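You operate a simulated robot arm through the tools that you are given. There is no shell and no other tool.

Carry out the task below with a simulated robot arm. There is one attempt and no reset: what you move stays moved.

TASK
Press the raised bush flush and set the tube on the mat.
Fine: stop on 3; leave the slide out and the lever up. Set down upright: silver tube.
Where things are to end (x, y in the base frame): silver tube within 0.06 m of [0.63, -0.05].

It is judged by the outcome, as a careful person would: the job done as asked, and still so three seconds after it is handed in. It fails if anything else is knocked over, pushed out of place, dropped, spilled or broken.

THE ROBOT
A 7-joint arm with a two-finger gripper, fixed in place. Base frame: the origin is at the foot of the arm, x ahead of it, y to its left, z up. Lengths are in m, angles in rad, forces in N, time in s.
With the tool pointing down near the work surface it reaches from about 0.34 to 0.72 m from the base axis. Its first joint turns from -1.152 to 1.152 rad. Payload 2.45 kg.
The TCP is the grasp point between the finger pads, 0.026 m short of the fingertips. In the tool frame z runs along the fingers and y along their closing line. Largest opening 0.096 m; the body of the gripper starts 0.069 m behind the TCP.
Orientation is told as [roll, pitch, yaw] about the base's x, y, z axes, in that order, counted from this pose: with the fingers straight down and closing along the base's y, the tool's x points along the base's -x, its y along +y and its z along -z.

THE INTERFACE
- The arm moves only by the tool send_rows. Its argument "commands" is a list of rows, each an object of numbers (a shift or turn left out is 0, a gripper value left out holds the last): "x", "y", "z": the shift along the tool's x, y, z in units of 25 mm (1.0 is 25 mm); "rx", "ry", "rz": the turn, a rotation vector about the tool's x, y, z in units of 4 degrees (1.0 is 4 degrees). In form: [{"x": .., "y": .., "z": .., "rx": .., "ry": .., "rz": ..}, ...]. A call has 1 to 20 rows; each row shifts and turns the commanded pose from where the row before left it, along the tool's axes as they then stand. "claw" is the gripper command, from -1 (shut) to 1 (fully open), values between in proportion, set as the call begins (left out, the last holds). A call with a number of a shift or a turn outside -1 to 1 is refused whole. A row lasts 0.2 s, in which the tool goes at most 0.05 m and 0.15 rad; a call with a longer step from one row to the next is refused whole, and so is a gripper value outside its range. A pose out of reach is approached as far as the arm can. The call stops where the force on the tool passes 90 N (or 10 N more than at its start, if that is more) or the arm is blocked; 0.2 s more then pass. The fingers move at their own pace and stop on an object; they squeeze with about 40 N. The grip force told is the motor's: it shows also when the fingers shut on nothing. Time passes only in rows, and 0.2 s behind the last, so rows that do not move let the fingers close. It gives the time, the measured TCP pose, the force on the tool (base axes), the opening and the grip force at its end, in the units of the frame above (readings bear some noise), with the torque about the TCP (base axes, N m) and any sound that the robot's microphone picked up.
- Cameras (640 x 400 px; columns grow to the right, rows downward): "scene" is fixed at [0.166, -0.3908, 1.4261]; the picture's right is [0.78, -0.63, 0.00], its down [-0.34, -0.42, -0.84] and it looks along [0.53, 0.65, -0.55] (base axes); focal length 214 px, centre (320, 200). "wrist" rides on the gripper at [0.082, 0.003, -0.098] in the tool frame; the picture's right is [-0.04, 1.00, 0.00], its down [-0.73, -0.03, -0.68] and it looks along [-0.68, -0.03, 0.73] (tool axes); focal length 256 px, centre (320, 200). There is no depth. A picture from a camera that has moved, and an enlarged one, comes with that camera's place and axes in the base frame and with its lens.
- snapshot(camera): a new picture of that camera. The clock stands still meanwhile.
- close_up(camera, box): a new picture of the part [left, top, right, bottom] of that camera's present view, enlarged. The clock stands still meanwhile.
- finish_job(): hands the job in; it is judged then, once.

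Places have to be worked out from the pictures, the camera data and where the tool is seen. Open the gripper and draw the arm clear of the work before you hand the job in, unless the task says otherwise.

The tools are called after ">>>" by a JSON object that holds its "api" and its "payload". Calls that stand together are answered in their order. send_rows: Moves the arm, as the interface text tells. Its arguments: {"type":"object","properties":{"commands":{"type":"array"},"claw":{"type":"number"}},"required":["commands"]} The other tools are called the same way: snapshot (camera) takes a picture; close_up (camera, box) takes an enlarged picture of a part of a camera's view; finish_job () hands the job in.

At the start:

```text
time_s: 0.0
tool_pos: [0.4029, 0.0672, 1.347]
tool_rot: [0.001, -0.001, 0.0]
force: [0.0, -0.7, -0.4]
moment: [0.05, -0.02, -0.05]
grip_width: 0.096
grasp_force: 0.0
```

scene: 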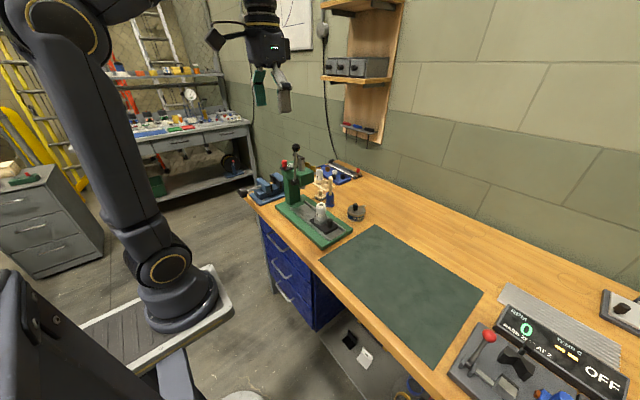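
wrist: 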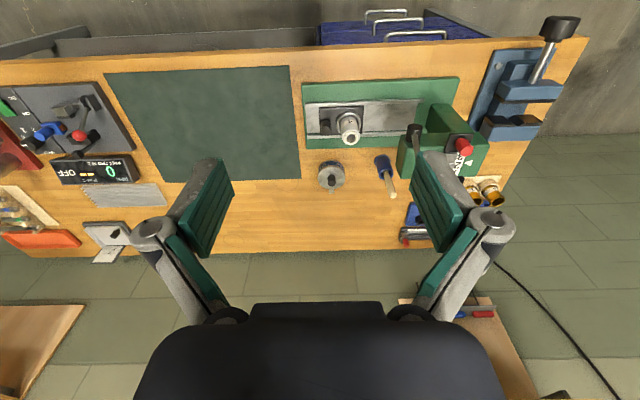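

I start by looking closer at the press, the tube and the control panel.

>>> {"api": "close_up", "payload": {"camera": "scene", "box": [240, 130, 400, 250]}}

>>> {"api": "close_up", "payload": {"camera": "scene", "box": [440, 270, 640, 400]}}

>>> {"api": "close_up", "payload": {"camera": "wrist", "box": [290, 60, 530, 220]}}

>>> {"api": "close_up", "payload": {"camera": "wrist", "box": [0, 60, 240, 280]}}

```text
3.33 times, centred on (320, 190) of scene
camera zoom: at [0.166, -0.3908, 1.4261], right [0.78, -0.63, 0.0], down [-0.34, -0.42, -0.84], along [0.53, 0.65, -0.55], focal length 715 px, centre (320, 233)
```

zoom: 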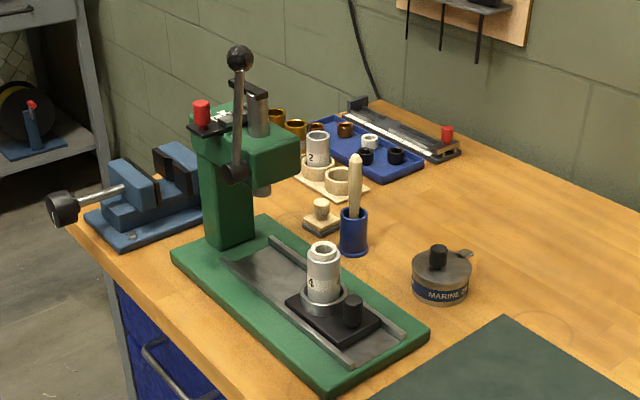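

```text
3.08 times, centred on (540, 335) of scene
camera zoom: at [0.166, -0.3908, 1.4261], right [0.78, -0.63, 0.0], down [-0.34, -0.42, -0.84], along [0.53, 0.65, -0.55], focal length 660 px, centre (-357, -215)
```

zoom: 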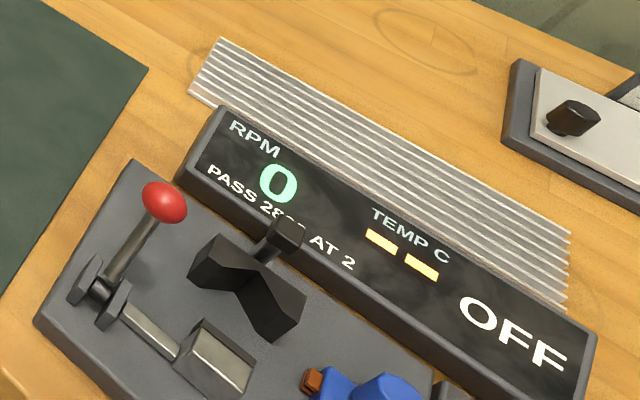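

```text
2.50 times, centred on (410, 140) of wrist
camera zoom: at [0.3199, 0.0706, 1.4458], right [0.04, 1.0, 0.0], down [0.73, -0.03, 0.68], along [0.68, -0.03, -0.73], focal length 640 px, centre (95, 350)
```

zoom: 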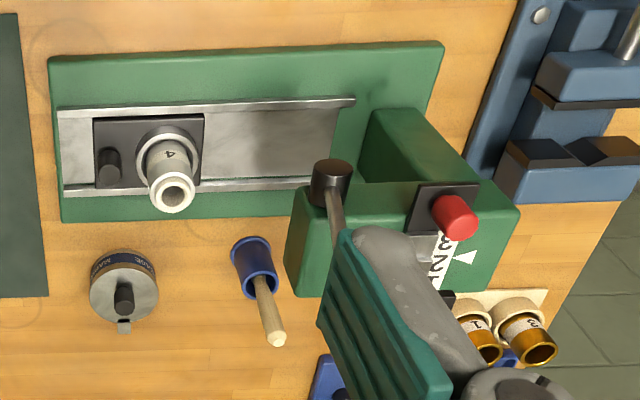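

```text
1.82 times, centred on (120, 170) of wrist
camera zoom: at [0.3199, 0.0706, 1.4458], right [0.04, 1.0, 0.0], down [0.73, -0.03, 0.68], along [0.68, -0.03, -0.73], focal length 465 px, centre (684, 254)
```

zoom: 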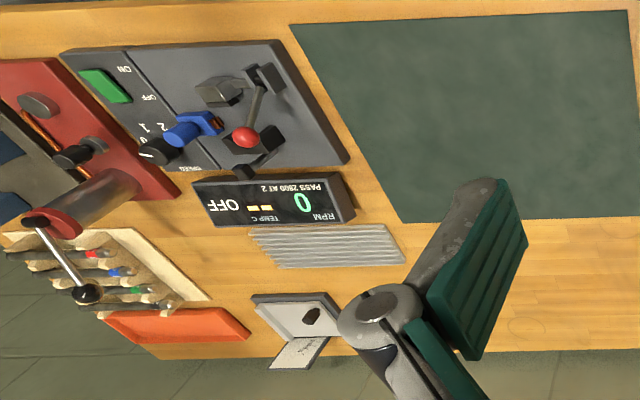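

The table top works out near z≈0.83, with the press base roughly at x 0.52–0.68, y 0.02–0.37, and the tube with the raised bush near (0.60, 0.11). I'll move the wrist camera nearer to study the press head, stop and lever.

>>> {"api": "send_rows", "payload": {"commands": [{"y": 0.6, "z": 0.6}, {"y": 0.6, "z": 0.6}, {"y": 0.6, "z": 0.6}, {"y": 0.6, "z": 0.6}, {"y": 0.6, "z": 0.6}, {"y": 0.6, "z": 0.6}, {"y": 0.6, "z": 0.6}]}}

>>> {"api": "snapshot", "payload": {"camera": "wrist"}}

>>> {"api": "snapshot", "payload": {"camera": "scene"}}

```text
time_s: 1.6
tool_pos: [0.4045, 0.1777, 1.2429]
tool_rot: [0.001, -0.001, 0.001]
force: [0.0, -0.2, -0.1]
moment: [-0.02, -0.01, 0.03]
grip_width: 0.0959
grasp_force: 0.0
```

```text
taken
camera wrist: at [0.3217, 0.1791, 1.3407], right [0.04, 1.0, 0.0], down [0.73, -0.03, 0.68], along [0.68, -0.03, -0.73], focal length 256 px, centre (320, 200)
```

wrist: 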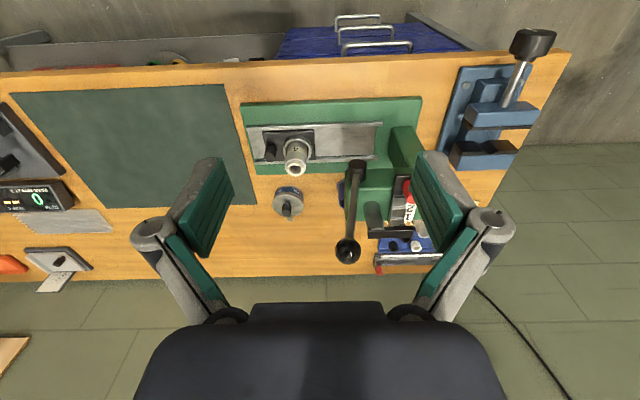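

```text
taken
```

scene: 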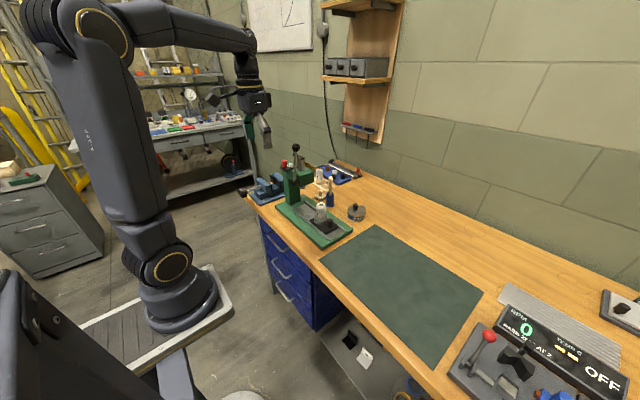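

The lever hub is on the mat-facing side of the head; I enlarge the press.

>>> {"api": "close_up", "payload": {"camera": "wrist", "box": [320, 110, 480, 280]}}

>>> {"api": "close_up", "payload": {"camera": "wrist", "box": [230, 90, 390, 190]}}

>>> {"api": "close_up", "payload": {"camera": "scene", "box": [270, 135, 350, 185]}}

>>> {"api": "close_up", "payload": {"camera": "scene", "box": [270, 185, 370, 250]}}

```text
2.35 times, centred on (400, 195) of wrist
camera zoom: at [0.3217, 0.1791, 1.3407], right [0.04, 1.0, 0.0], down [0.73, -0.03, 0.68], along [0.68, -0.03, -0.73], focal length 602 px, centre (132, 212)
```

zoom: 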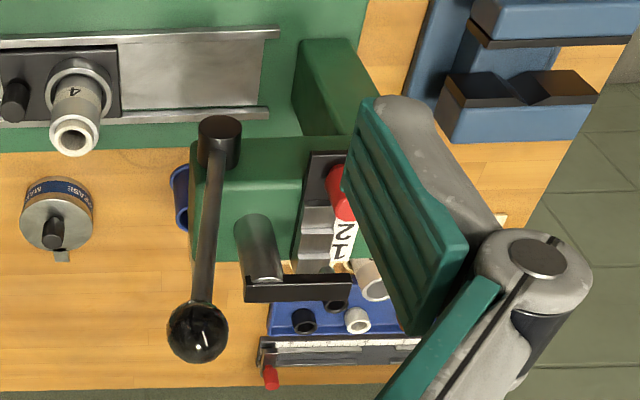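

```text
4.00 times, centred on (310, 140) of wrist
camera zoom: at [0.3217, 0.1791, 1.3407], right [0.04, 1.0, 0.0], down [0.73, -0.03, 0.68], along [0.68, -0.03, -0.73], focal length 1024 px, centre (360, 440)
```

zoom: 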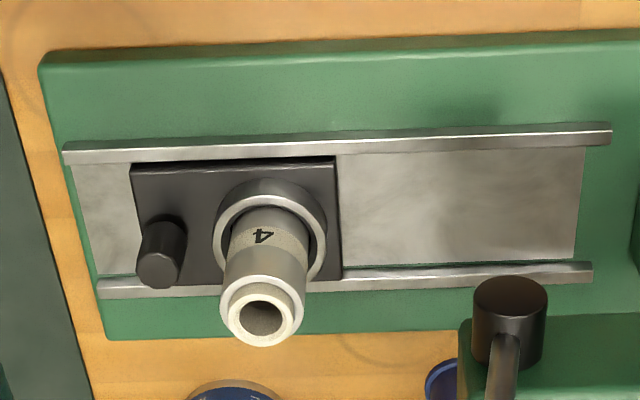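

```text
8.00 times, centred on (310, 160) of scene
camera zoom: at [0.166, -0.3908, 1.4261], right [0.78, -0.63, 0.0], down [-0.34, -0.42, -0.84], along [0.53, 0.65, -0.55], focal length 1716 px, centre (400, 520)
```

zoom: 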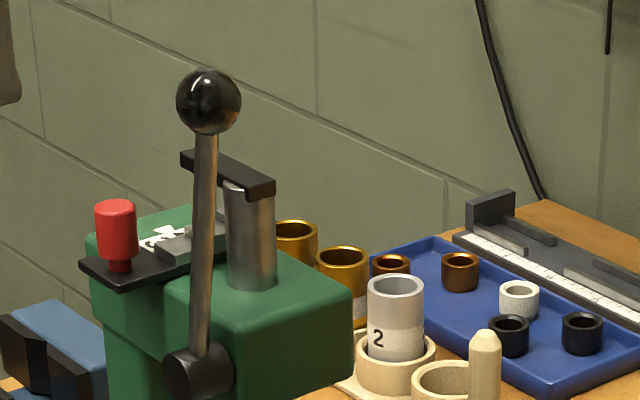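

```text
6.15 times, centred on (320, 218) of scene
camera zoom: at [0.166, -0.3908, 1.4261], right [0.78, -0.63, 0.0], down [-0.34, -0.42, -0.84], along [0.53, 0.65, -0.55], focal length 1320 px, centre (320, 92)
```

zoom: 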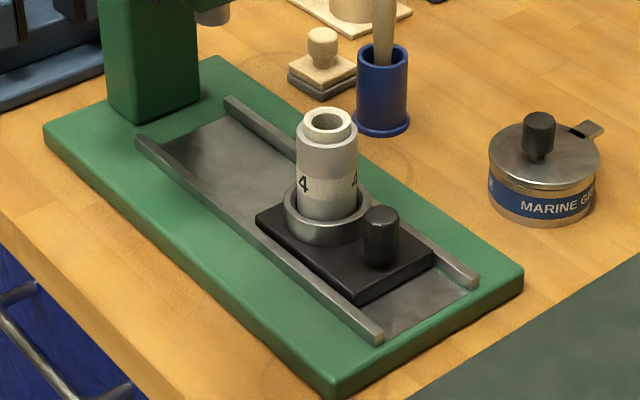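

I estimate the lever ball at (0.543, 0.198, 1.18), hub (0.545, 0.22, 1.035), ram at about (0.595, 0.243), and the red stop knob at (0.54, 0.281, 1.09). I'll shift left to look at the stop scale unobstructed.

>>> {"api": "send_rows", "payload": {"commands": [{"y": 0.8}, {"y": 0.8}, {"y": 0.8}, {"y": 0.8}, {"y": 0.8}]}}

>>> {"api": "snapshot", "payload": {"camera": "wrist"}}

>>> {"api": "close_up", "payload": {"camera": "wrist", "box": [240, 120, 400, 280]}}

```text
time_s: 2.8
tool_pos: [0.4033, 0.2721, 1.2412]
tool_rot: [0.0, 0.0, 0.0]
force: [0.1, -0.6, -1.0]
moment: [-0.03, -0.01, -0.02]
grip_width: 0.0959
grasp_force: 0.0
```

```text
taken
camera wrist: at [0.3205, 0.2758, 1.3395], right [0.04, 1.0, 0.0], down [0.73, -0.03, 0.68], along [0.68, -0.03, -0.73], focal length 256 px, centre (320, 200)
```

wrist: 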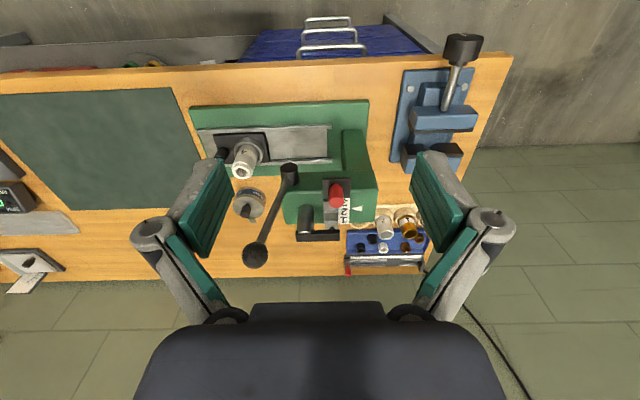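

```text
2.50 times, centred on (320, 200) of wrist
camera zoom: at [0.3205, 0.2758, 1.3395], right [0.04, 1.0, 0.0], down [0.73, -0.03, 0.68], along [0.68, -0.03, -0.73], focal length 640 px, centre (320, 200)
```

zoom: 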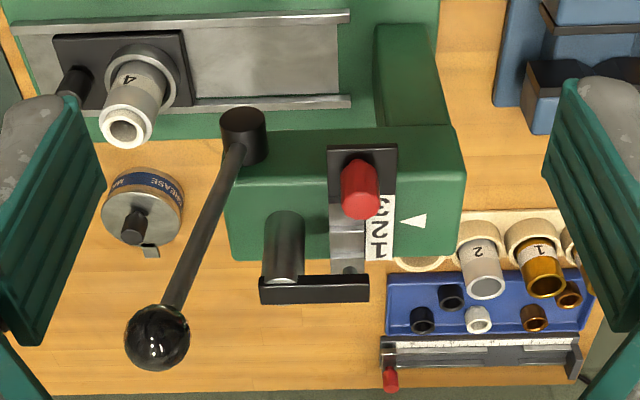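

>>> {"api": "close_up", "payload": {"camera": "wrist", "box": [310, 170, 370, 230]}}

>>> {"api": "close_up", "payload": {"camera": "scene", "box": [276, 140, 316, 180]}}

```text
6.67 times, centred on (340, 200) of wrist
camera zoom: at [0.3205, 0.2758, 1.3395], right [0.04, 1.0, 0.0], down [0.73, -0.03, 0.68], along [0.68, -0.03, -0.73], focal length 1707 px, centre (187, 200)
```

zoom: 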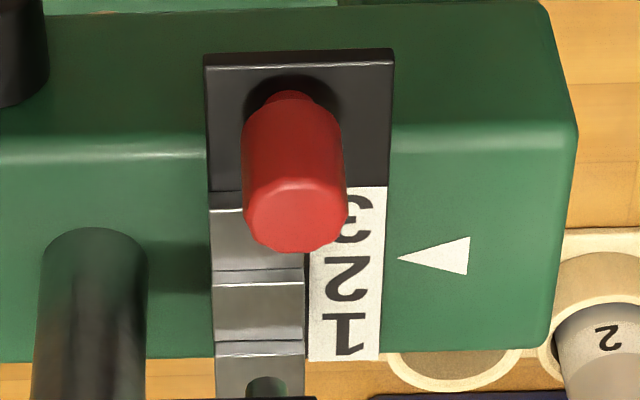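

```text
10.00 times, centred on (296, 160) of scene
camera zoom: at [0.166, -0.3908, 1.4261], right [0.78, -0.63, 0.0], down [-0.34, -0.42, -0.84], along [0.53, 0.65, -0.55], focal length 2145 px, centre (560, 600)
```

zoom: 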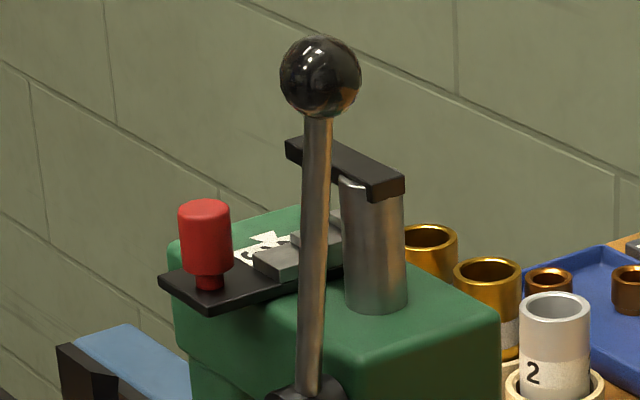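

The pointer sits on 2 now; the slider must go about 18 mm toward +x so 3 comes to the pointer. I'll narrow the fingers and move above the red knob.

>>> {"api": "send_rows", "payload": {"commands": [{"x": 0, "y": 0.2}, {"x": 0, "y": 0.2}, {"x": -0.8}, {"x": -0.8}, {"x": -0.8}, {"x": -0.8}, {"x": -0.8}, {"x": -0.8}, {"x": -0.6}], "claw": 0.1}}

>>> {"api": "snapshot", "payload": {"camera": "wrist"}}

>>> {"api": "close_up", "payload": {"camera": "scene", "box": [240, 90, 340, 190]}}

```text
time_s: 4.8
tool_pos: [0.5379, 0.283, 1.244]
tool_rot: [0.0, 0.0, 0.0]
force: [0.3, 0.5, 0.4]
moment: [0.0, 0.01, 0.0]
grip_width: 0.0528
grasp_force: 0.3
```

```text
taken
camera wrist: at [0.4559, 0.2863, 1.3412], right [0.04, 1.0, 0.0], down [0.73, -0.03, 0.68], along [0.68, -0.03, -0.73], focal length 256 px, centre (320, 200)
```

wrist: 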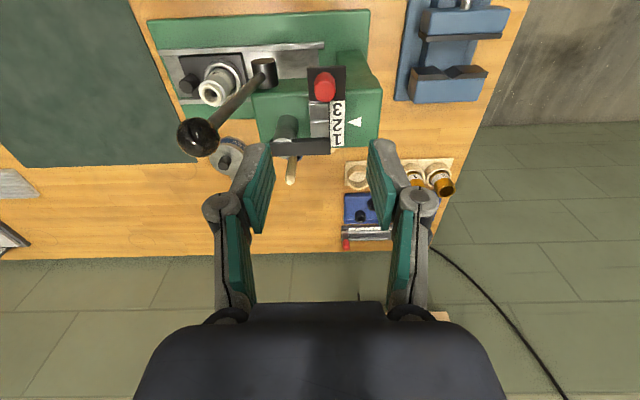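

```text
4.00 times, centred on (290, 140) of scene
camera zoom: at [0.166, -0.3908, 1.4261], right [0.78, -0.63, 0.0], down [-0.34, -0.42, -0.84], along [0.53, 0.65, -0.55], focal length 858 px, centre (440, 440)
```

zoom: 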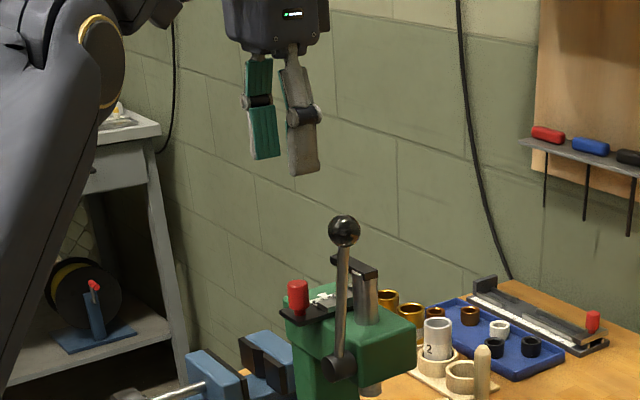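

The knob projects to about (0.542, 0.286). I descend over it with the fingers about 53 mm open, staying clear of the lever ball.

>>> {"api": "send_rows", "payload": {"commands": [{"x": -0.16, "y": 0.12, "z": 0.5}, {"z": 0.8}, {"z": 0.8}, {"z": 0.8}, {"z": 0.8}, {"z": 0.8}, {"z": 0.8}]}}

>>> {"api": "snapshot", "payload": {"camera": "wrist"}}

>>> {"api": "close_up", "payload": {"camera": "scene", "box": [260, 120, 330, 190]}}

```text
time_s: 6.4
tool_pos: [0.5426, 0.2856, 1.1097]
tool_rot: [0.001, -0.002, 0.002]
force: [0.0, 0.4, 0.0]
moment: [-0.02, 0.01, 0.03]
grip_width: 0.0527
grasp_force: 0.0
```

```text
taken
camera wrist: at [0.4592, 0.2884, 1.2074], right [0.04, 1.0, 0.0], down [0.73, -0.03, 0.68], along [0.68, -0.03, -0.73], focal length 256 px, centre (320, 200)
```

wrist: 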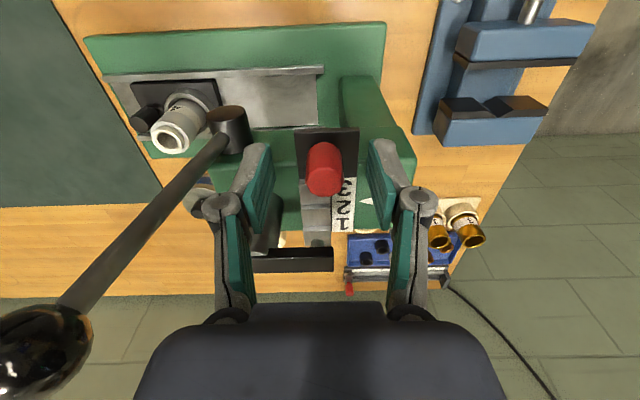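

```text
5.71 times, centred on (295, 155) of scene
camera zoom: at [0.166, -0.3908, 1.4261], right [0.78, -0.63, 0.0], down [-0.34, -0.42, -0.84], along [0.53, 0.65, -0.55], focal length 1226 px, centre (463, 457)
```

zoom: 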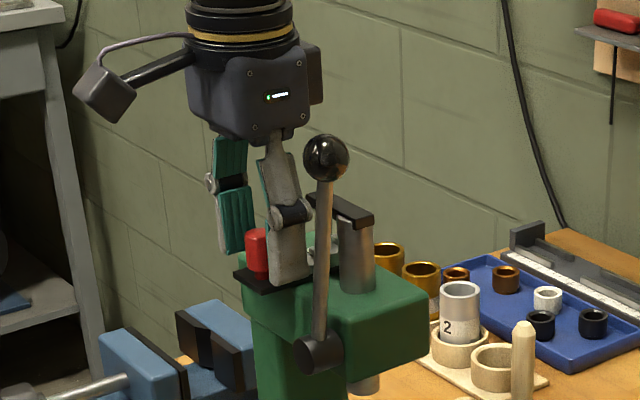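

The knob is centred between the fingers; I close on it.

>>> {"api": "send_rows", "payload": {"commands": [{}, {}, {}, {}], "claw": -1}}

>>> {"api": "close_up", "payload": {"camera": "wrist", "box": [260, 110, 420, 270]}}

```text
time_s: 7.4
tool_pos: [0.5408, 0.2877, 1.1099]
tool_rot: [0.003, 0.0, 0.001]
force: [0.6, 16.4, -4.2]
moment: [0.41, -0.28, 0.01]
grip_width: 0.0191
grasp_force: 44.1
```

```text
2.50 times, centred on (340, 190) of wrist
camera zoom: at [0.4586, 0.2901, 1.2075], right [0.04, 1.0, 0.0], down [0.73, -0.03, 0.68], along [0.68, -0.02, -0.73], focal length 640 px, centre (270, 225)
```

zoom: 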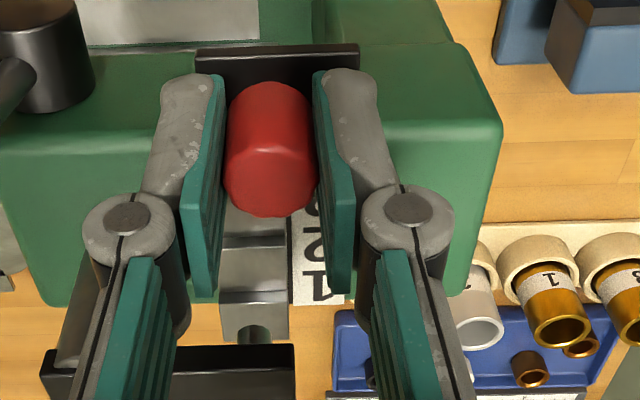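

Gripped at 19 mm with a slight sideways bias; I ease y by 2 mm and draw the slider 18 mm toward +x.

>>> {"api": "send_rows", "payload": {"commands": [{"y": 0.12}, {"x": -0.18}, {"x": -0.18}, {"x": -0.18}, {"x": -0.18}, {}]}}

>>> {"api": "close_up", "payload": {"camera": "wrist", "box": [260, 110, 420, 270]}}

>>> {"api": "close_up", "payload": {"camera": "scene", "box": [270, 135, 330, 185]}}

```text
time_s: 8.8
tool_pos: [0.5585, 0.2882, 1.1101]
tool_rot: [-0.001, 0.001, -0.002]
force: [0.2, 2.4, -9.6]
moment: [0.01, 0.02, -0.02]
grip_width: 0.0191
grasp_force: 44.5
```

```text
2.50 times, centred on (340, 190) of wrist
camera zoom: at [0.4771, 0.2911, 1.2076], right [0.04, 1.0, 0.0], down [0.73, -0.03, 0.68], along [0.68, -0.03, -0.73], focal length 640 px, centre (270, 225)
```

zoom: 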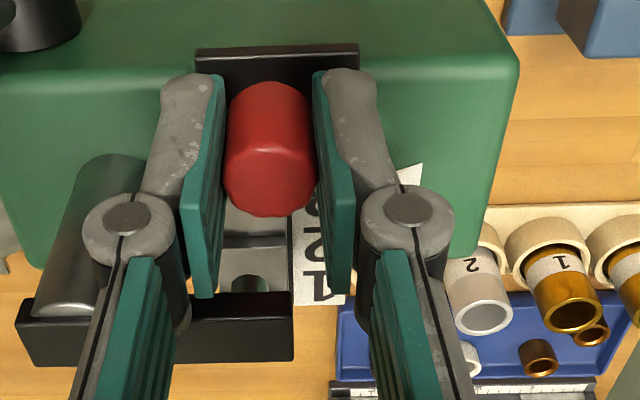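

```text
8.00 times, centred on (300, 160) of scene
camera zoom: at [0.1662, -0.3907, 1.4261], right [0.78, -0.63, 0.0], down [-0.34, -0.42, -0.84], along [0.53, 0.65, -0.55], focal length 1716 px, centre (480, 520)
```

zoom: 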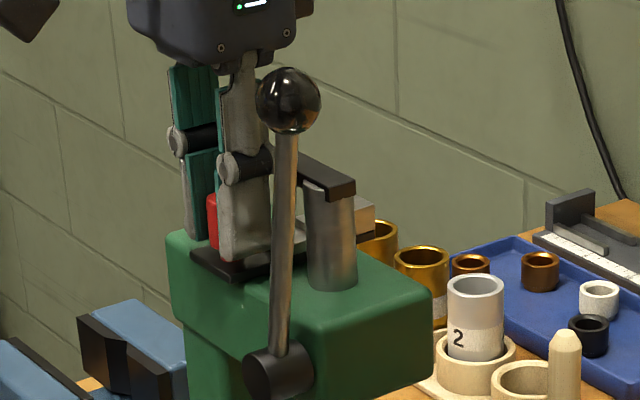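

The slider moved about 18 mm with the knob. I release, rise and check the reading against the pointer.

>>> {"api": "send_rows", "payload": {"commands": [{}, {}, {}, {"z": -0.8}, {"z": -0.8}, {"z": -0.8}, {"z": -0.8}, {"z": -0.8}, {"x": 0.8, "z": -0.4}, {"x": 0.8}, {"x": 0.8}, {"x": 0.8}], "claw": 0.1}}

>>> {"api": "close_up", "payload": {"camera": "wrist", "box": [270, 80, 400, 200]}}

>>> {"api": "close_up", "payload": {"camera": "scene", "box": [270, 135, 330, 185]}}

```text
time_s: 11.4
tool_pos: [0.4794, 0.2889, 1.2215]
tool_rot: [0.0, 0.001, 0.001]
force: [-0.3, 0.7, -0.5]
moment: [0.02, -0.01, 0.02]
grip_width: 0.0528
grasp_force: 0.1
```

```text
3.33 times, centred on (335, 140) of wrist
camera zoom: at [0.3962, 0.2919, 1.3186], right [0.04, 1.0, 0.0], down [0.73, -0.03, 0.68], along [0.68, -0.03, -0.73], focal length 853 px, centre (270, 400)
```

zoom: 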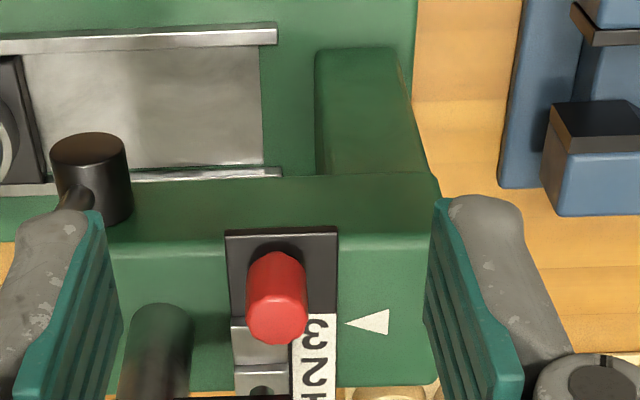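

```text
8.00 times, centred on (300, 160) of scene
camera zoom: at [0.166, -0.3908, 1.4261], right [0.78, -0.63, 0.0], down [-0.34, -0.42, -0.84], along [0.53, 0.65, -0.55], focal length 1716 px, centre (480, 520)
```

zoom: 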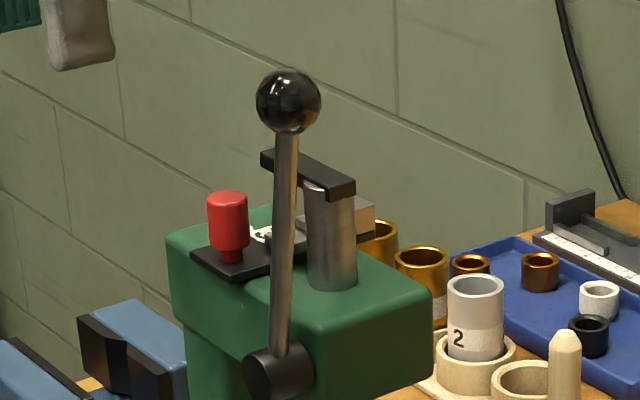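

The 3 now lines up with the pointer just as the 2 did before. Next is the slide: its black knob is at about (0.592, 0.072, top 0.927) with bush top at (0.591, 0.123, 0.966) and the ram at y≈0.243. I move clear to the right and turn the tool 90° so the fingers close along x.

>>> {"api": "send_rows", "payload": {"commands": [{"x": 0.6, "z": -0.4}, {"x": 0.6}, {"y": -0.9}, {"y": -0.9}, {"y": -0.9}, {"y": -0.9}, {"y": -0.9}, {"y": -0.9}, {"y": -0.9}, {"y": -0.9}, {"y": -0.9}, {"y": -0.9}], "claw": 0.1}}

>>> {"api": "send_rows", "payload": {"commands": [{"rz": -1}, {"rz": -1}, {"rz": -1}, {"rz": -1}, {"rz": -1}, {"rz": -1}, {"rz": -1}, {"rz": -1}, {"rz": -1}, {"rz": -1}, {"rz": -1}, {"rz": -1}, {"rz": -1}, {"rz": -1}, {"rz": -1}, {"rz": -1}, {"rz": -1}, {"rz": -1}, {"rz": -1}, {"rz": -1}]}}

>>> {"api": "send_rows", "payload": {"commands": [{"rz": -1}, {"rz": -1}, {"rz": -0.5}, {}]}}

>>> {"api": "snapshot", "payload": {"camera": "wrist"}}

>>> {"api": "snapshot", "payload": {"camera": "scene"}}

```text
time_s: 14.0
tool_pos: [0.453, 0.0655, 1.2319]
tool_rot: [0.0, -0.001, 0.0]
force: [0.3, 0.4, -0.3]
moment: [0.03, -0.02, -0.03]
grip_width: 0.0529
grasp_force: 0.0
```

```text
time_s: 18.2
tool_pos: [0.4496, 0.0638, 1.2298]
tool_rot: [0.0, 0.0, 1.396]
force: [-0.7, 1.0, 0.2]
moment: [-0.01, -0.02, 0.0]
grip_width: 0.0525
grasp_force: 0.0
```

```text
time_s: 19.2
tool_pos: [0.4485, 0.0636, 1.2301]
tool_rot: [0.0, -0.001, 1.569]
force: [1.3, 0.9, 0.7]
moment: [0.0, 0.05, -0.01]
grip_width: 0.0526
grasp_force: 0.0
```

```text
taken
camera wrist: at [0.4445, -0.0184, 1.3282], right [-1.0, 0.04, 0.0], down [0.03, 0.73, 0.68], along [0.03, 0.68, -0.73], focal length 256 px, centre (320, 200)
```

wrist: 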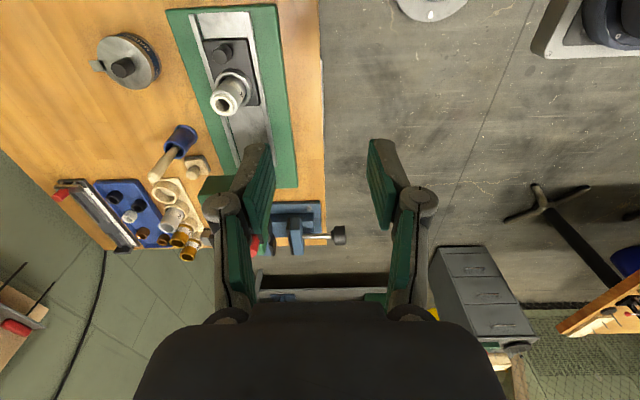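

```text
taken
```

scene: 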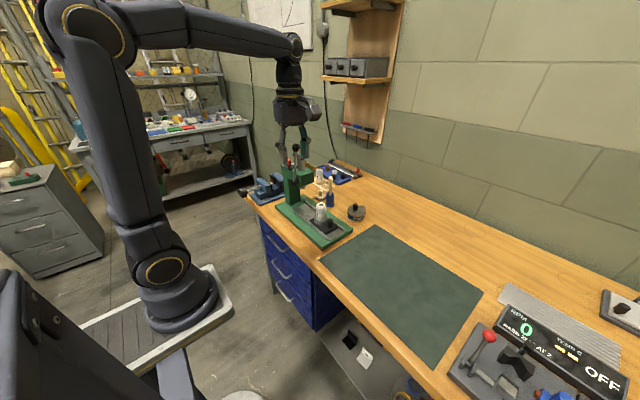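

The turn worked: tool x now points to base −y and tool y to base −x. I move over to x≈0.592, y≈0.02 and lean the hand back 30° toward the mat so it stays clear of the press head and lever.

>>> {"api": "send_rows", "payload": {"commands": [{"y": -0.72, "x": 0.2}, {"y": -0.72, "x": 0.2}, {"y": -0.72, "x": 0.2}, {"y": -0.72, "x": 0.2}, {"y": -0.72, "x": 0.2}, {"y": -0.72, "x": 0.2}, {"y": -0.72, "x": 0.2}, {"y": -0.72, "x": 0.2}, {"ry": -1}, {"ry": -1}, {"ry": -1}, {"ry": -1}, {"ry": -1}, {"ry": -1}, {"ry": -1}, {"ry": -0.5}, {}]}}

>>> {"api": "snapshot", "payload": {"camera": "wrist"}}

>>> {"api": "snapshot", "payload": {"camera": "scene"}}

```text
time_s: 22.8
tool_pos: [0.5944, 0.0242, 1.2302]
tool_rot: [0.001, -0.524, 1.571]
force: [0.0, 1.0, -1.0]
moment: [-0.01, 0.02, -0.02]
grip_width: 0.0527
grasp_force: 0.0
```

```text
taken
camera wrist: at [0.5898, -0.0958, 1.2739], right [-1.0, 0.03, 0.02], down [0.03, 0.29, 0.96], along [0.03, 0.95, -0.3], focal length 256 px, centre (320, 200)
```

wrist: 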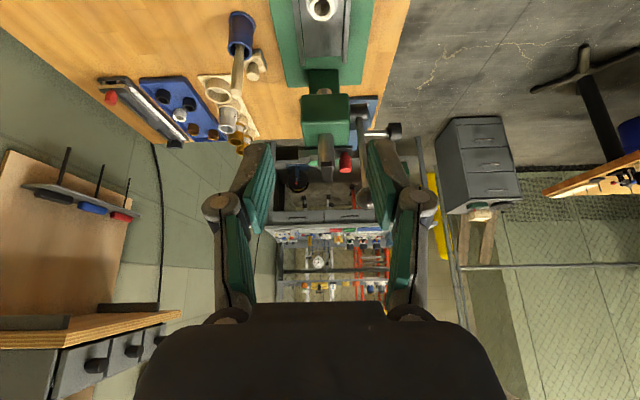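

```text
taken
```

scene: 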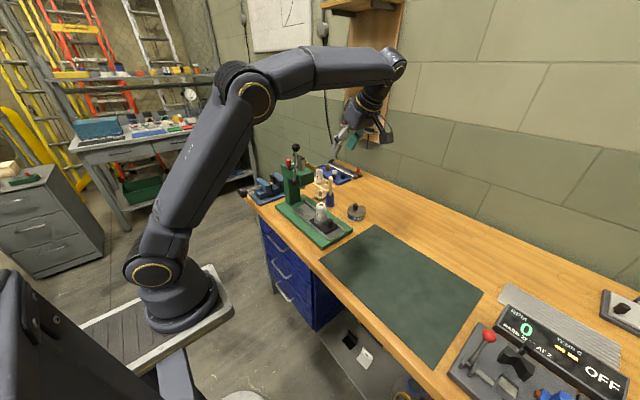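

The tilt is as intended. Now straight down toward the slide knob, stopping at z≈1.0 to check alignment.

>>> {"api": "send_rows", "payload": {"commands": [{"x": 0.5, "z": 0.866}, {"x": 0.5, "z": 0.866}, {"x": 0.5, "z": 0.866}, {"x": 0.5, "z": 0.866}, {"x": 0.5, "z": 0.866}, {"x": 0.5, "z": 0.866}, {"x": 0.5, "z": 0.866}, {"x": 0.5, "z": 0.866}, {"x": 0.5, "z": 0.866}, {}]}}

>>> {"api": "snapshot", "payload": {"camera": "wrist"}}

>>> {"api": "close_up", "payload": {"camera": "scene", "box": [270, 130, 400, 250]}}

```text
time_s: 25.0
tool_pos: [0.5955, 0.0242, 1.0063]
tool_rot: [-0.001, -0.524, 1.57]
force: [-0.2, -0.8, -0.3]
moment: [-0.02, 0.03, 0.02]
grip_width: 0.0531
grasp_force: 0.0
```

```text
taken
camera wrist: at [0.5912, -0.0971, 1.05], right [-1.0, 0.03, 0.02], down [0.03, 0.3, 0.95], along [0.03, 0.95, -0.3], focal length 256 px, centre (320, 200)
```

wrist: 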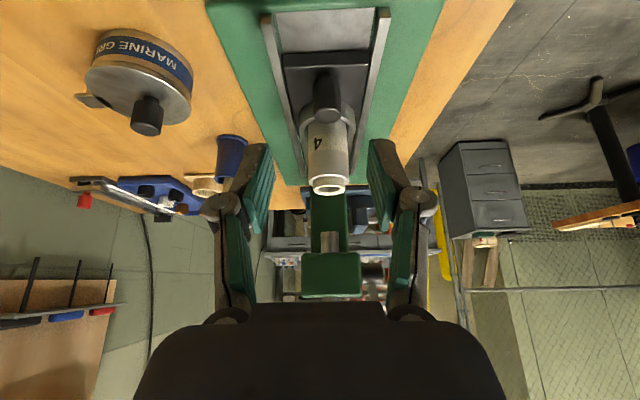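

```text
3.33 times, centred on (335, 190) of scene
camera zoom: at [0.166, -0.3908, 1.4261], right [0.78, -0.63, 0.0], down [-0.34, -0.42, -0.84], along [0.53, 0.65, -0.55], focal length 715 px, centre (270, 233)
```

zoom: 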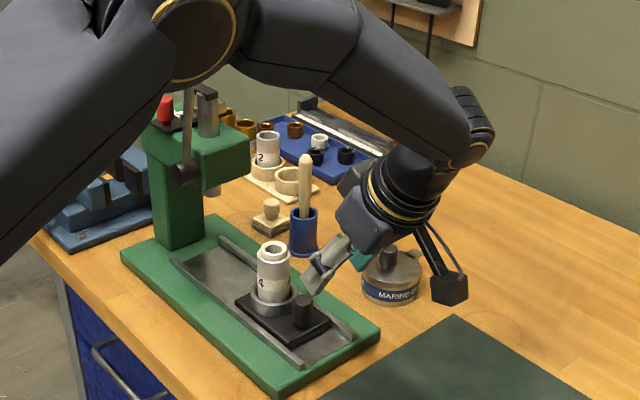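

The knob is at x≈0.590 between the fingers' approach line. I advance along the tool axis to put the pads around it.

>>> {"api": "send_rows", "payload": {"commands": [{"x": 0.03, "y": 0.05, "z": 0.722}, {"x": 0.03, "y": 0.05, "z": 0.722}, {"x": 0.03, "y": 0.05, "z": 0.722}, {"x": 0.03, "y": 0.05, "z": 0.722}, {"x": 0.03, "z": 0.722}, {}]}}

>>> {"api": "snapshot", "payload": {"camera": "wrist"}}

>>> {"api": "close_up", "payload": {"camera": "scene", "box": [280, 170, 380, 250]}}

```text
time_s: 26.4
tool_pos: [0.5891, 0.065, 0.9249]
tool_rot: [0.001, -0.523, 1.571]
force: [0.3, -0.5, 0.3]
moment: [0.02, 0.02, -0.01]
grip_width: 0.0528
grasp_force: 0.0
```

```text
taken
camera wrist: at [0.5851, -0.0555, 0.9687], right [-1.0, 0.03, 0.02], down [0.03, 0.3, 0.95], along [0.03, 0.95, -0.3], focal length 256 px, centre (320, 200)
```

wrist: 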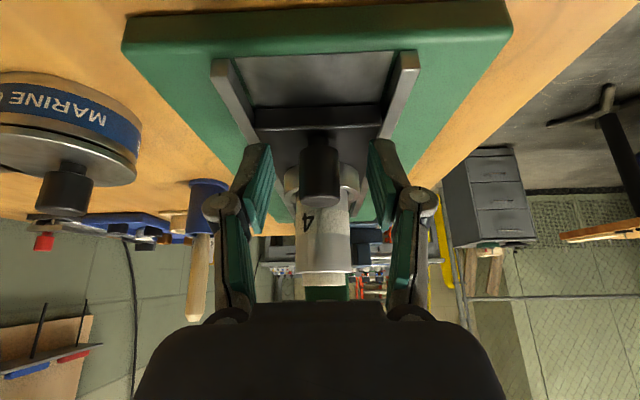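

```text
5.00 times, centred on (330, 210) of scene
camera zoom: at [0.166, -0.3908, 1.4261], right [0.78, -0.63, 0.0], down [-0.34, -0.42, -0.84], along [0.53, 0.65, -0.55], focal length 1072 px, centre (270, 150)
```

zoom: 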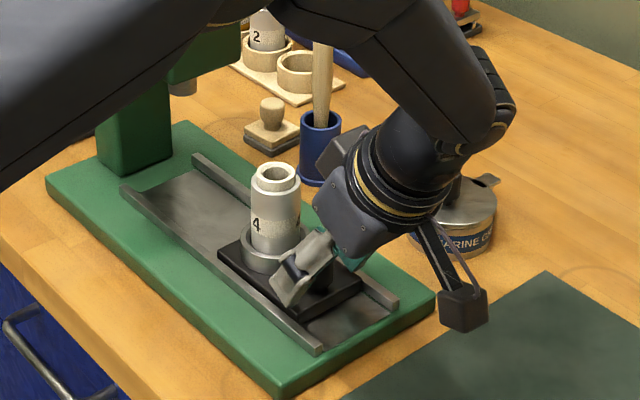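

The knob is centred between the pads. I close on it.

>>> {"api": "send_rows", "payload": {"commands": [{}, {}, {}, {}], "claw": -1}}

>>> {"api": "close_up", "payload": {"camera": "wrist", "box": [220, 80, 420, 280]}}

```text
time_s: 27.4
tool_pos: [0.591, 0.065, 0.9253]
tool_rot: [-0.001, -0.523, 1.57]
force: [5.0, 2.1, -2.9]
moment: [0.04, -0.17, -0.05]
grip_width: 0.0212
grasp_force: 44.8
```

```text
2.00 times, centred on (320, 180) of wrist
camera zoom: at [0.5855, -0.0557, 0.969], right [-1.0, 0.04, 0.02], down [0.03, 0.3, 0.95], along [0.03, 0.95, -0.3], focal length 512 px, centre (320, 240)
```

zoom: 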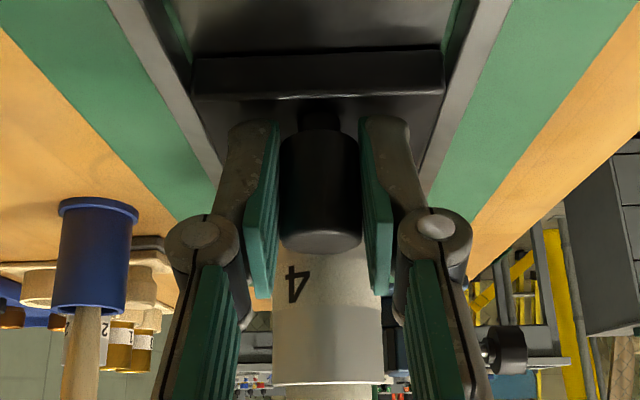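

Held at 21 mm. I push the slide toward the ram in gentle steps.

>>> {"api": "send_rows", "payload": {"commands": [{"x": -0.26, "z": 0.15}, {"x": -0.26, "z": 0.15}, {"x": -0.26, "z": 0.15}, {"x": -0.26, "z": 0.15}, {"x": -0.26, "z": 0.15}, {"x": -0.26, "z": 0.15}, {}]}}

>>> {"api": "close_up", "payload": {"camera": "scene", "box": [270, 150, 390, 250]}}

```text
time_s: 29.0
tool_pos: [0.5893, 0.1112, 0.9249]
tool_rot: [0.001, -0.524, 1.572]
force: [3.7, 0.0, 4.4]
moment: [-0.04, -0.11, -0.1]
grip_width: 0.0213
grasp_force: 44.4
```

```text
4.00 times, centred on (330, 200) of scene
camera zoom: at [0.166, -0.3908, 1.4261], right [0.78, -0.63, 0.0], down [-0.34, -0.42, -0.84], along [0.53, 0.65, -0.55], focal length 858 px, centre (280, 200)
```

zoom: 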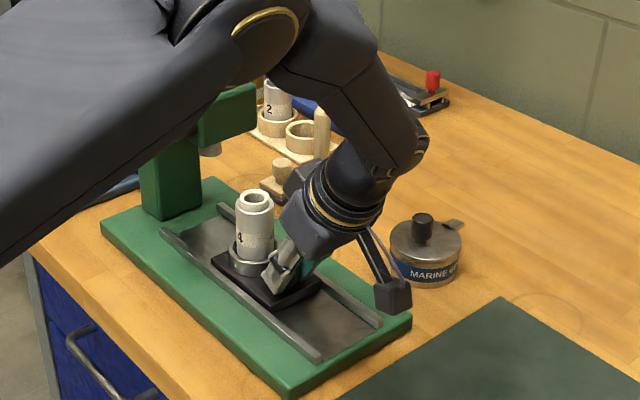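

The slide carries the tube smoothly; about 74 mm remain. I continue most of it and check.

>>> {"api": "send_rows", "payload": {"commands": [{"x": -0.26, "z": 0.15}, {"x": -0.26, "z": 0.15}, {"x": -0.26, "z": 0.15}, {"x": -0.26, "z": 0.15}, {"x": -0.26, "z": 0.15}, {"x": -0.26, "z": 0.15}, {"x": -0.26, "z": 0.15}, {}]}}

>>> {"api": "snapshot", "payload": {"camera": "wrist"}}

>>> {"api": "snapshot", "payload": {"camera": "scene"}}

```text
time_s: 30.8
tool_pos: [0.5899, 0.1631, 0.9246]
tool_rot: [-0.003, -0.523, 1.57]
force: [14.8, -0.9, -8.4]
moment: [-0.88, -0.31, -0.23]
grip_width: 0.0214
grasp_force: 45.1
```

```text
taken
camera wrist: at [0.5855, 0.0424, 0.9691], right [-1.0, 0.04, 0.02], down [0.03, 0.3, 0.95], along [0.03, 0.95, -0.3], focal length 256 px, centre (320, 200)
```

wrist: 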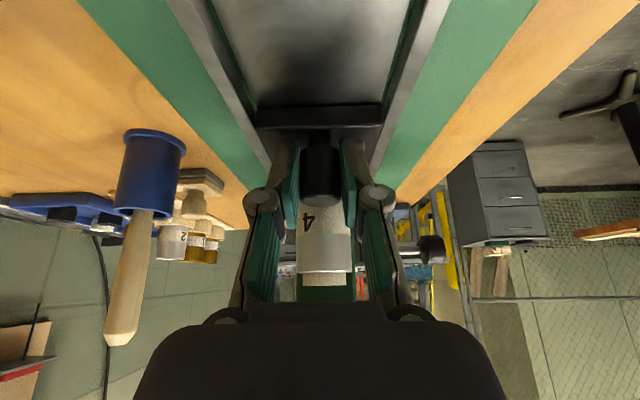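

```text
taken
```

scene: 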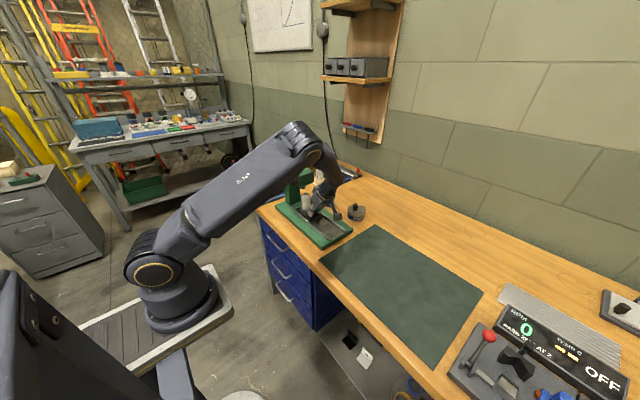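

There is an unexpected lateral force (about 15 N in x). I look closely before moving further.

>>> {"api": "close_up", "payload": {"camera": "scene", "box": [270, 110, 370, 250]}}

>>> {"api": "close_up", "payload": {"camera": "wrist", "box": [220, 80, 420, 310]}}

>>> {"api": "send_rows", "payload": {"commands": [{}]}}

```text
2.86 times, centred on (320, 180) of scene
camera zoom: at [0.1666, -0.3908, 1.426], right [0.78, -0.63, 0.0], down [-0.34, -0.42, -0.84], along [0.53, 0.65, -0.55], focal length 613 px, centre (320, 257)
```

zoom: 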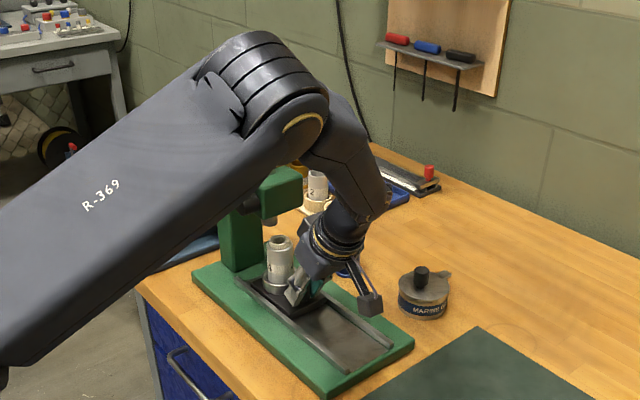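

```text
1.74 times, centred on (320, 195) of wrist
camera zoom: at [0.5855, 0.0424, 0.9691], right [-1.0, 0.04, 0.02], down [0.03, 0.3, 0.95], along [0.03, 0.95, -0.3], focal length 445 px, centre (320, 209)
```

zoom: 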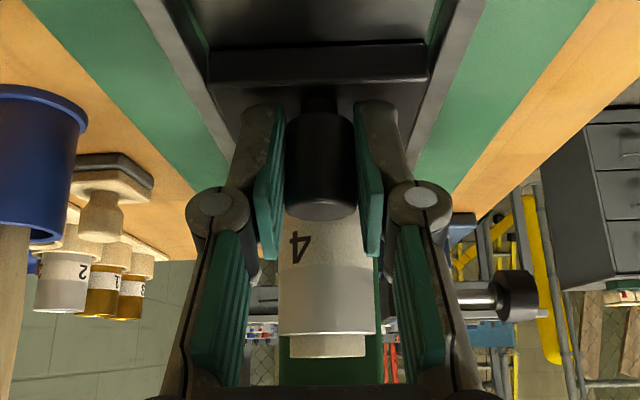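

```text
time_s: 31.2
tool_pos: [0.5904, 0.1623, 0.925]
tool_rot: [0.0, -0.522, 1.569]
force: [16.5, -0.4, -10.1]
moment: [-1.3, -0.36, -0.11]
grip_width: 0.0211
grasp_force: 44.7
```

Nothing is visibly touching; the likely cause is a small lateral misalignment with the slide rails. I ease the tool 1.5 mm in +x and watch the force.

>>> {"api": "send_rows", "payload": {"commands": [{"y": -0.06}, {}]}}

```text
time_s: 31.8
tool_pos: [0.5897, 0.1638, 0.9246]
tool_rot: [0.003, -0.523, 1.569]
force: [8.6, -0.5, -11.0]
moment: [-0.98, -0.2, -0.11]
grip_width: 0.021
grasp_force: 44.9
```

The lateral load halved, so it is the rail constraint. I trim a bit more in x and slightly in z, then push on gently.

>>> {"api": "send_rows", "payload": {"commands": [{"y": -0.06, "x": 0.02, "z": 0.035}, {}, {"x": -0.17, "z": 0.1}, {"x": -0.17, "z": 0.1}, {}]}}

```text
time_s: 33.0
tool_pos: [0.5893, 0.1752, 0.9253]
tool_rot: [0.004, -0.525, 1.572]
force: [-20.7, 1.6, 16.7]
moment: [-0.18, 0.53, 0.13]
grip_width: 0.0213
grasp_force: 45.2
```

Over-corrected; I take back about 3 mm in x and the 1 mm in z, and read again.

>>> {"api": "send_rows", "payload": {"commands": [{"y": 0.12, "x": -0.02, "z": -0.035}, {}]}}

>>> {"api": "close_up", "payload": {"camera": "wrist", "box": [220, 80, 420, 310]}}

>>> {"api": "close_up", "payload": {"camera": "scene", "box": [270, 130, 350, 240]}}

```text
time_s: 33.6
tool_pos: [0.5901, 0.1718, 0.9255]
tool_rot: [-0.002, -0.524, 1.569]
force: [-6.9, -0.7, 5.4]
moment: [1.35, 0.19, 0.08]
grip_width: 0.0208
grasp_force: 44.7
```

```text
1.74 times, centred on (320, 195) of wrist
camera zoom: at [0.5852, 0.0518, 0.9689], right [-1.0, 0.04, 0.02], down [0.03, 0.3, 0.95], along [0.03, 0.95, -0.3], focal length 445 px, centre (320, 209)
```

zoom: 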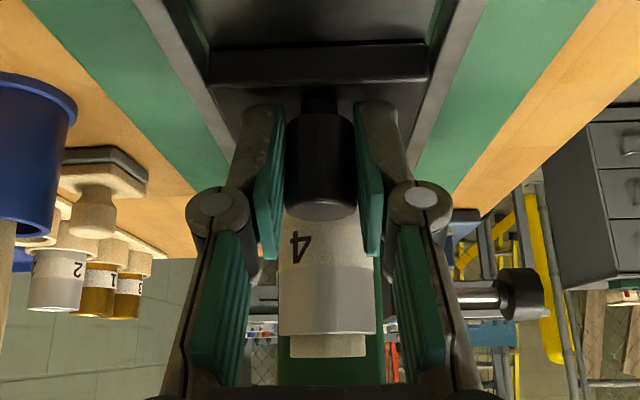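

```text
3.64 times, centred on (310, 185) of scene
camera zoom: at [0.1657, -0.3909, 1.4261], right [0.78, -0.63, 0.0], down [-0.34, -0.42, -0.84], along [0.53, 0.65, -0.55], focal length 780 px, centre (356, 254)
```

zoom: 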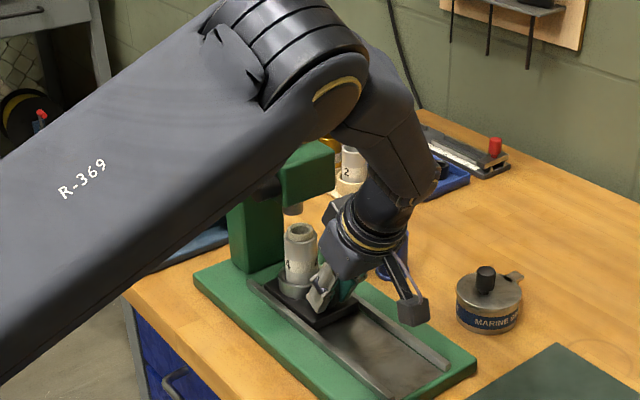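

Loads are small again. I continue pushing in small steps toward the slide's end stop.

>>> {"api": "send_rows", "payload": {"commands": [{"x": -0.14, "z": 0.08}, {"x": -0.14, "z": 0.08}, {}]}}

>>> {"api": "send_rows", "payload": {"commands": [{"x": -0.14, "z": 0.08}, {}]}}

>>> {"api": "send_rows", "payload": {"commands": [{"x": -0.14, "z": 0.08}, {}]}}

```text
time_s: 34.4
tool_pos: [0.59, 0.1807, 0.9244]
tool_rot: [-0.002, -0.524, 1.571]
force: [2.5, 2.5, -1.3]
moment: [-0.74, -0.18, -0.17]
grip_width: 0.0213
grasp_force: 45.1
```

```text
time_s: 35.0
tool_pos: [0.5896, 0.1844, 0.9247]
tool_rot: [-0.003, -0.524, 1.572]
force: [6.6, -1.8, 0.0]
moment: [-0.46, -0.23, -0.02]
grip_width: 0.0211
grasp_force: 45.5
```

```text
time_s: 35.6
tool_pos: [0.5897, 0.1848, 0.9264]
tool_rot: [-0.001, -0.521, 1.569]
force: [3.1, -27.1, 9.9]
moment: [-0.34, -0.01, -0.07]
grip_width: 0.0211
grasp_force: 45.1
```

The end stop was met at y≈0.185 (−27 N), putting the tube at y≈0.243 under the ram. I ease off, release and back away along the tool axis.

>>> {"api": "send_rows", "payload": {"commands": [{"x": 0.12, "z": -0.07}, {}]}}

>>> {"api": "send_rows", "payload": {"commands": [{}, {}, {}, {"z": -0.6}, {"z": -0.8}, {"z": -0.8}, {"z": -0.8}, {"z": -0.8}, {"z": -0.8}, {}], "claw": 0.1}}

>>> {"api": "snapshot", "payload": {"camera": "wrist"}}

>>> {"api": "snapshot", "payload": {"camera": "scene"}}

```text
time_s: 36.2
tool_pos: [0.5887, 0.186, 0.9237]
tool_rot: [-0.003, -0.525, 1.572]
force: [15.9, -14.5, 0.2]
moment: [-1.34, -0.48, -0.16]
grip_width: 0.0215
grasp_force: 44.8
```

```text
time_s: 38.4
tool_pos: [0.5913, 0.1285, 1.0225]
tool_rot: [0.001, -0.523, 1.572]
force: [-0.4, -1.0, -0.4]
moment: [0.01, 0.03, 0.06]
grip_width: 0.0527
grasp_force: 0.2
```

```text
taken
camera wrist: at [0.5868, 0.0084, 1.0659], right [-1.0, 0.04, 0.02], down [0.03, 0.3, 0.95], along [0.03, 0.95, -0.3], focal length 256 px, centre (320, 200)
```

wrist: 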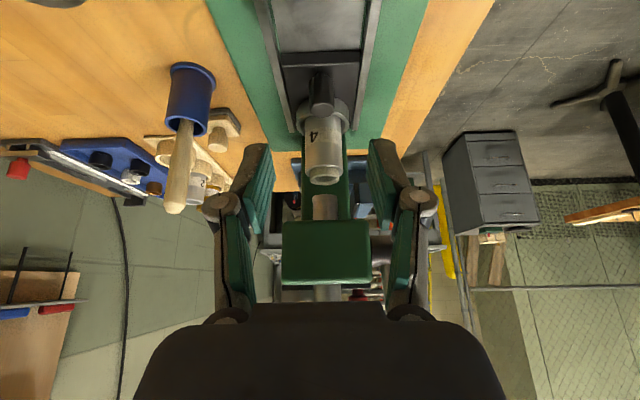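

```text
taken
```

scene: 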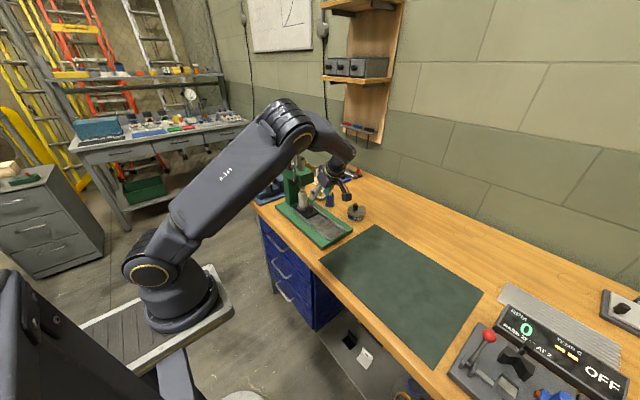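

Tube 4 sits under the ram. I retreat, rise and return the tool to vertical ahead of taking the lever ball.

>>> {"api": "send_rows", "payload": {"commands": [{"z": -0.9}, {"z": -0.9}, {"z": -0.9}, {"z": -0.9}, {"x": -0.45, "z": -0.78}, {"x": -0.45, "z": -0.78}, {"x": -0.45, "z": -0.78}, {"x": -0.45, "z": -0.78}, {"x": -0.45, "z": -0.78}, {"x": -0.45, "z": -0.78}, {"x": -0.45, "z": -0.78}, {"ry": 1}, {"ry": 1}, {"ry": 1}, {"ry": 1}, {"ry": 1}, {"ry": 1}, {"ry": 1}, {"ry": 0.5}], "claw": 0.35}}

>>> {"api": "snapshot", "payload": {"camera": "wrist"}}

>>> {"api": "close_up", "payload": {"camera": "scene", "box": [260, 110, 380, 240]}}

```text
time_s: 42.4
tool_pos: [0.5893, 0.0821, 1.2599]
tool_rot: [-0.001, 0.001, 1.569]
force: [-0.1, 0.1, -0.1]
moment: [-0.01, 0.01, 0.0]
grip_width: 0.0648
grasp_force: 0.0
```

```text
taken
camera wrist: at [0.5845, 0.0005, 1.3571], right [-1.0, 0.04, 0.0], down [0.03, 0.73, 0.68], along [0.03, 0.68, -0.73], focal length 256 px, centre (320, 200)
```

wrist: 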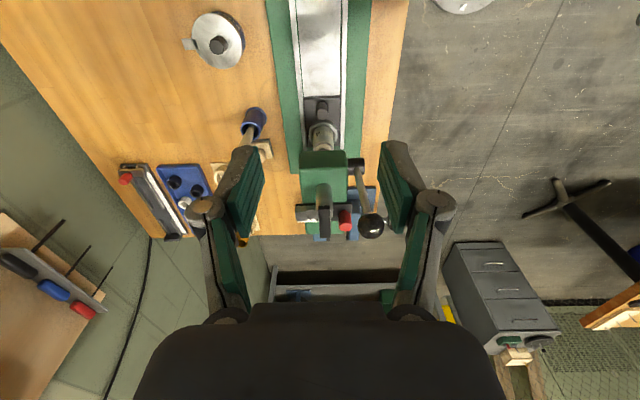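

```text
3.08 times, centred on (320, 175) of scene
camera zoom: at [0.166, -0.3908, 1.4261], right [0.78, -0.63, 0.0], down [-0.34, -0.42, -0.84], along [0.53, 0.65, -0.55], focal length 660 px, centre (320, 277)
```

zoom: 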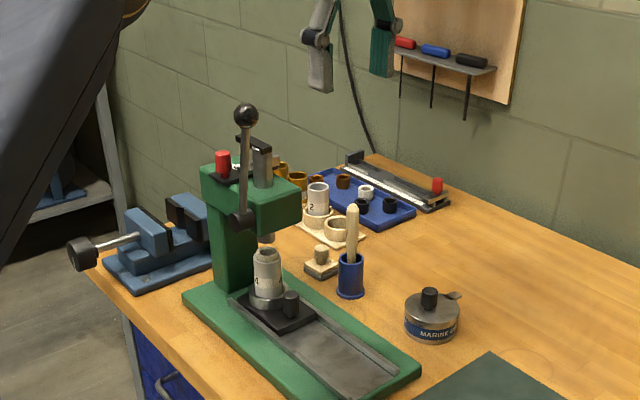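

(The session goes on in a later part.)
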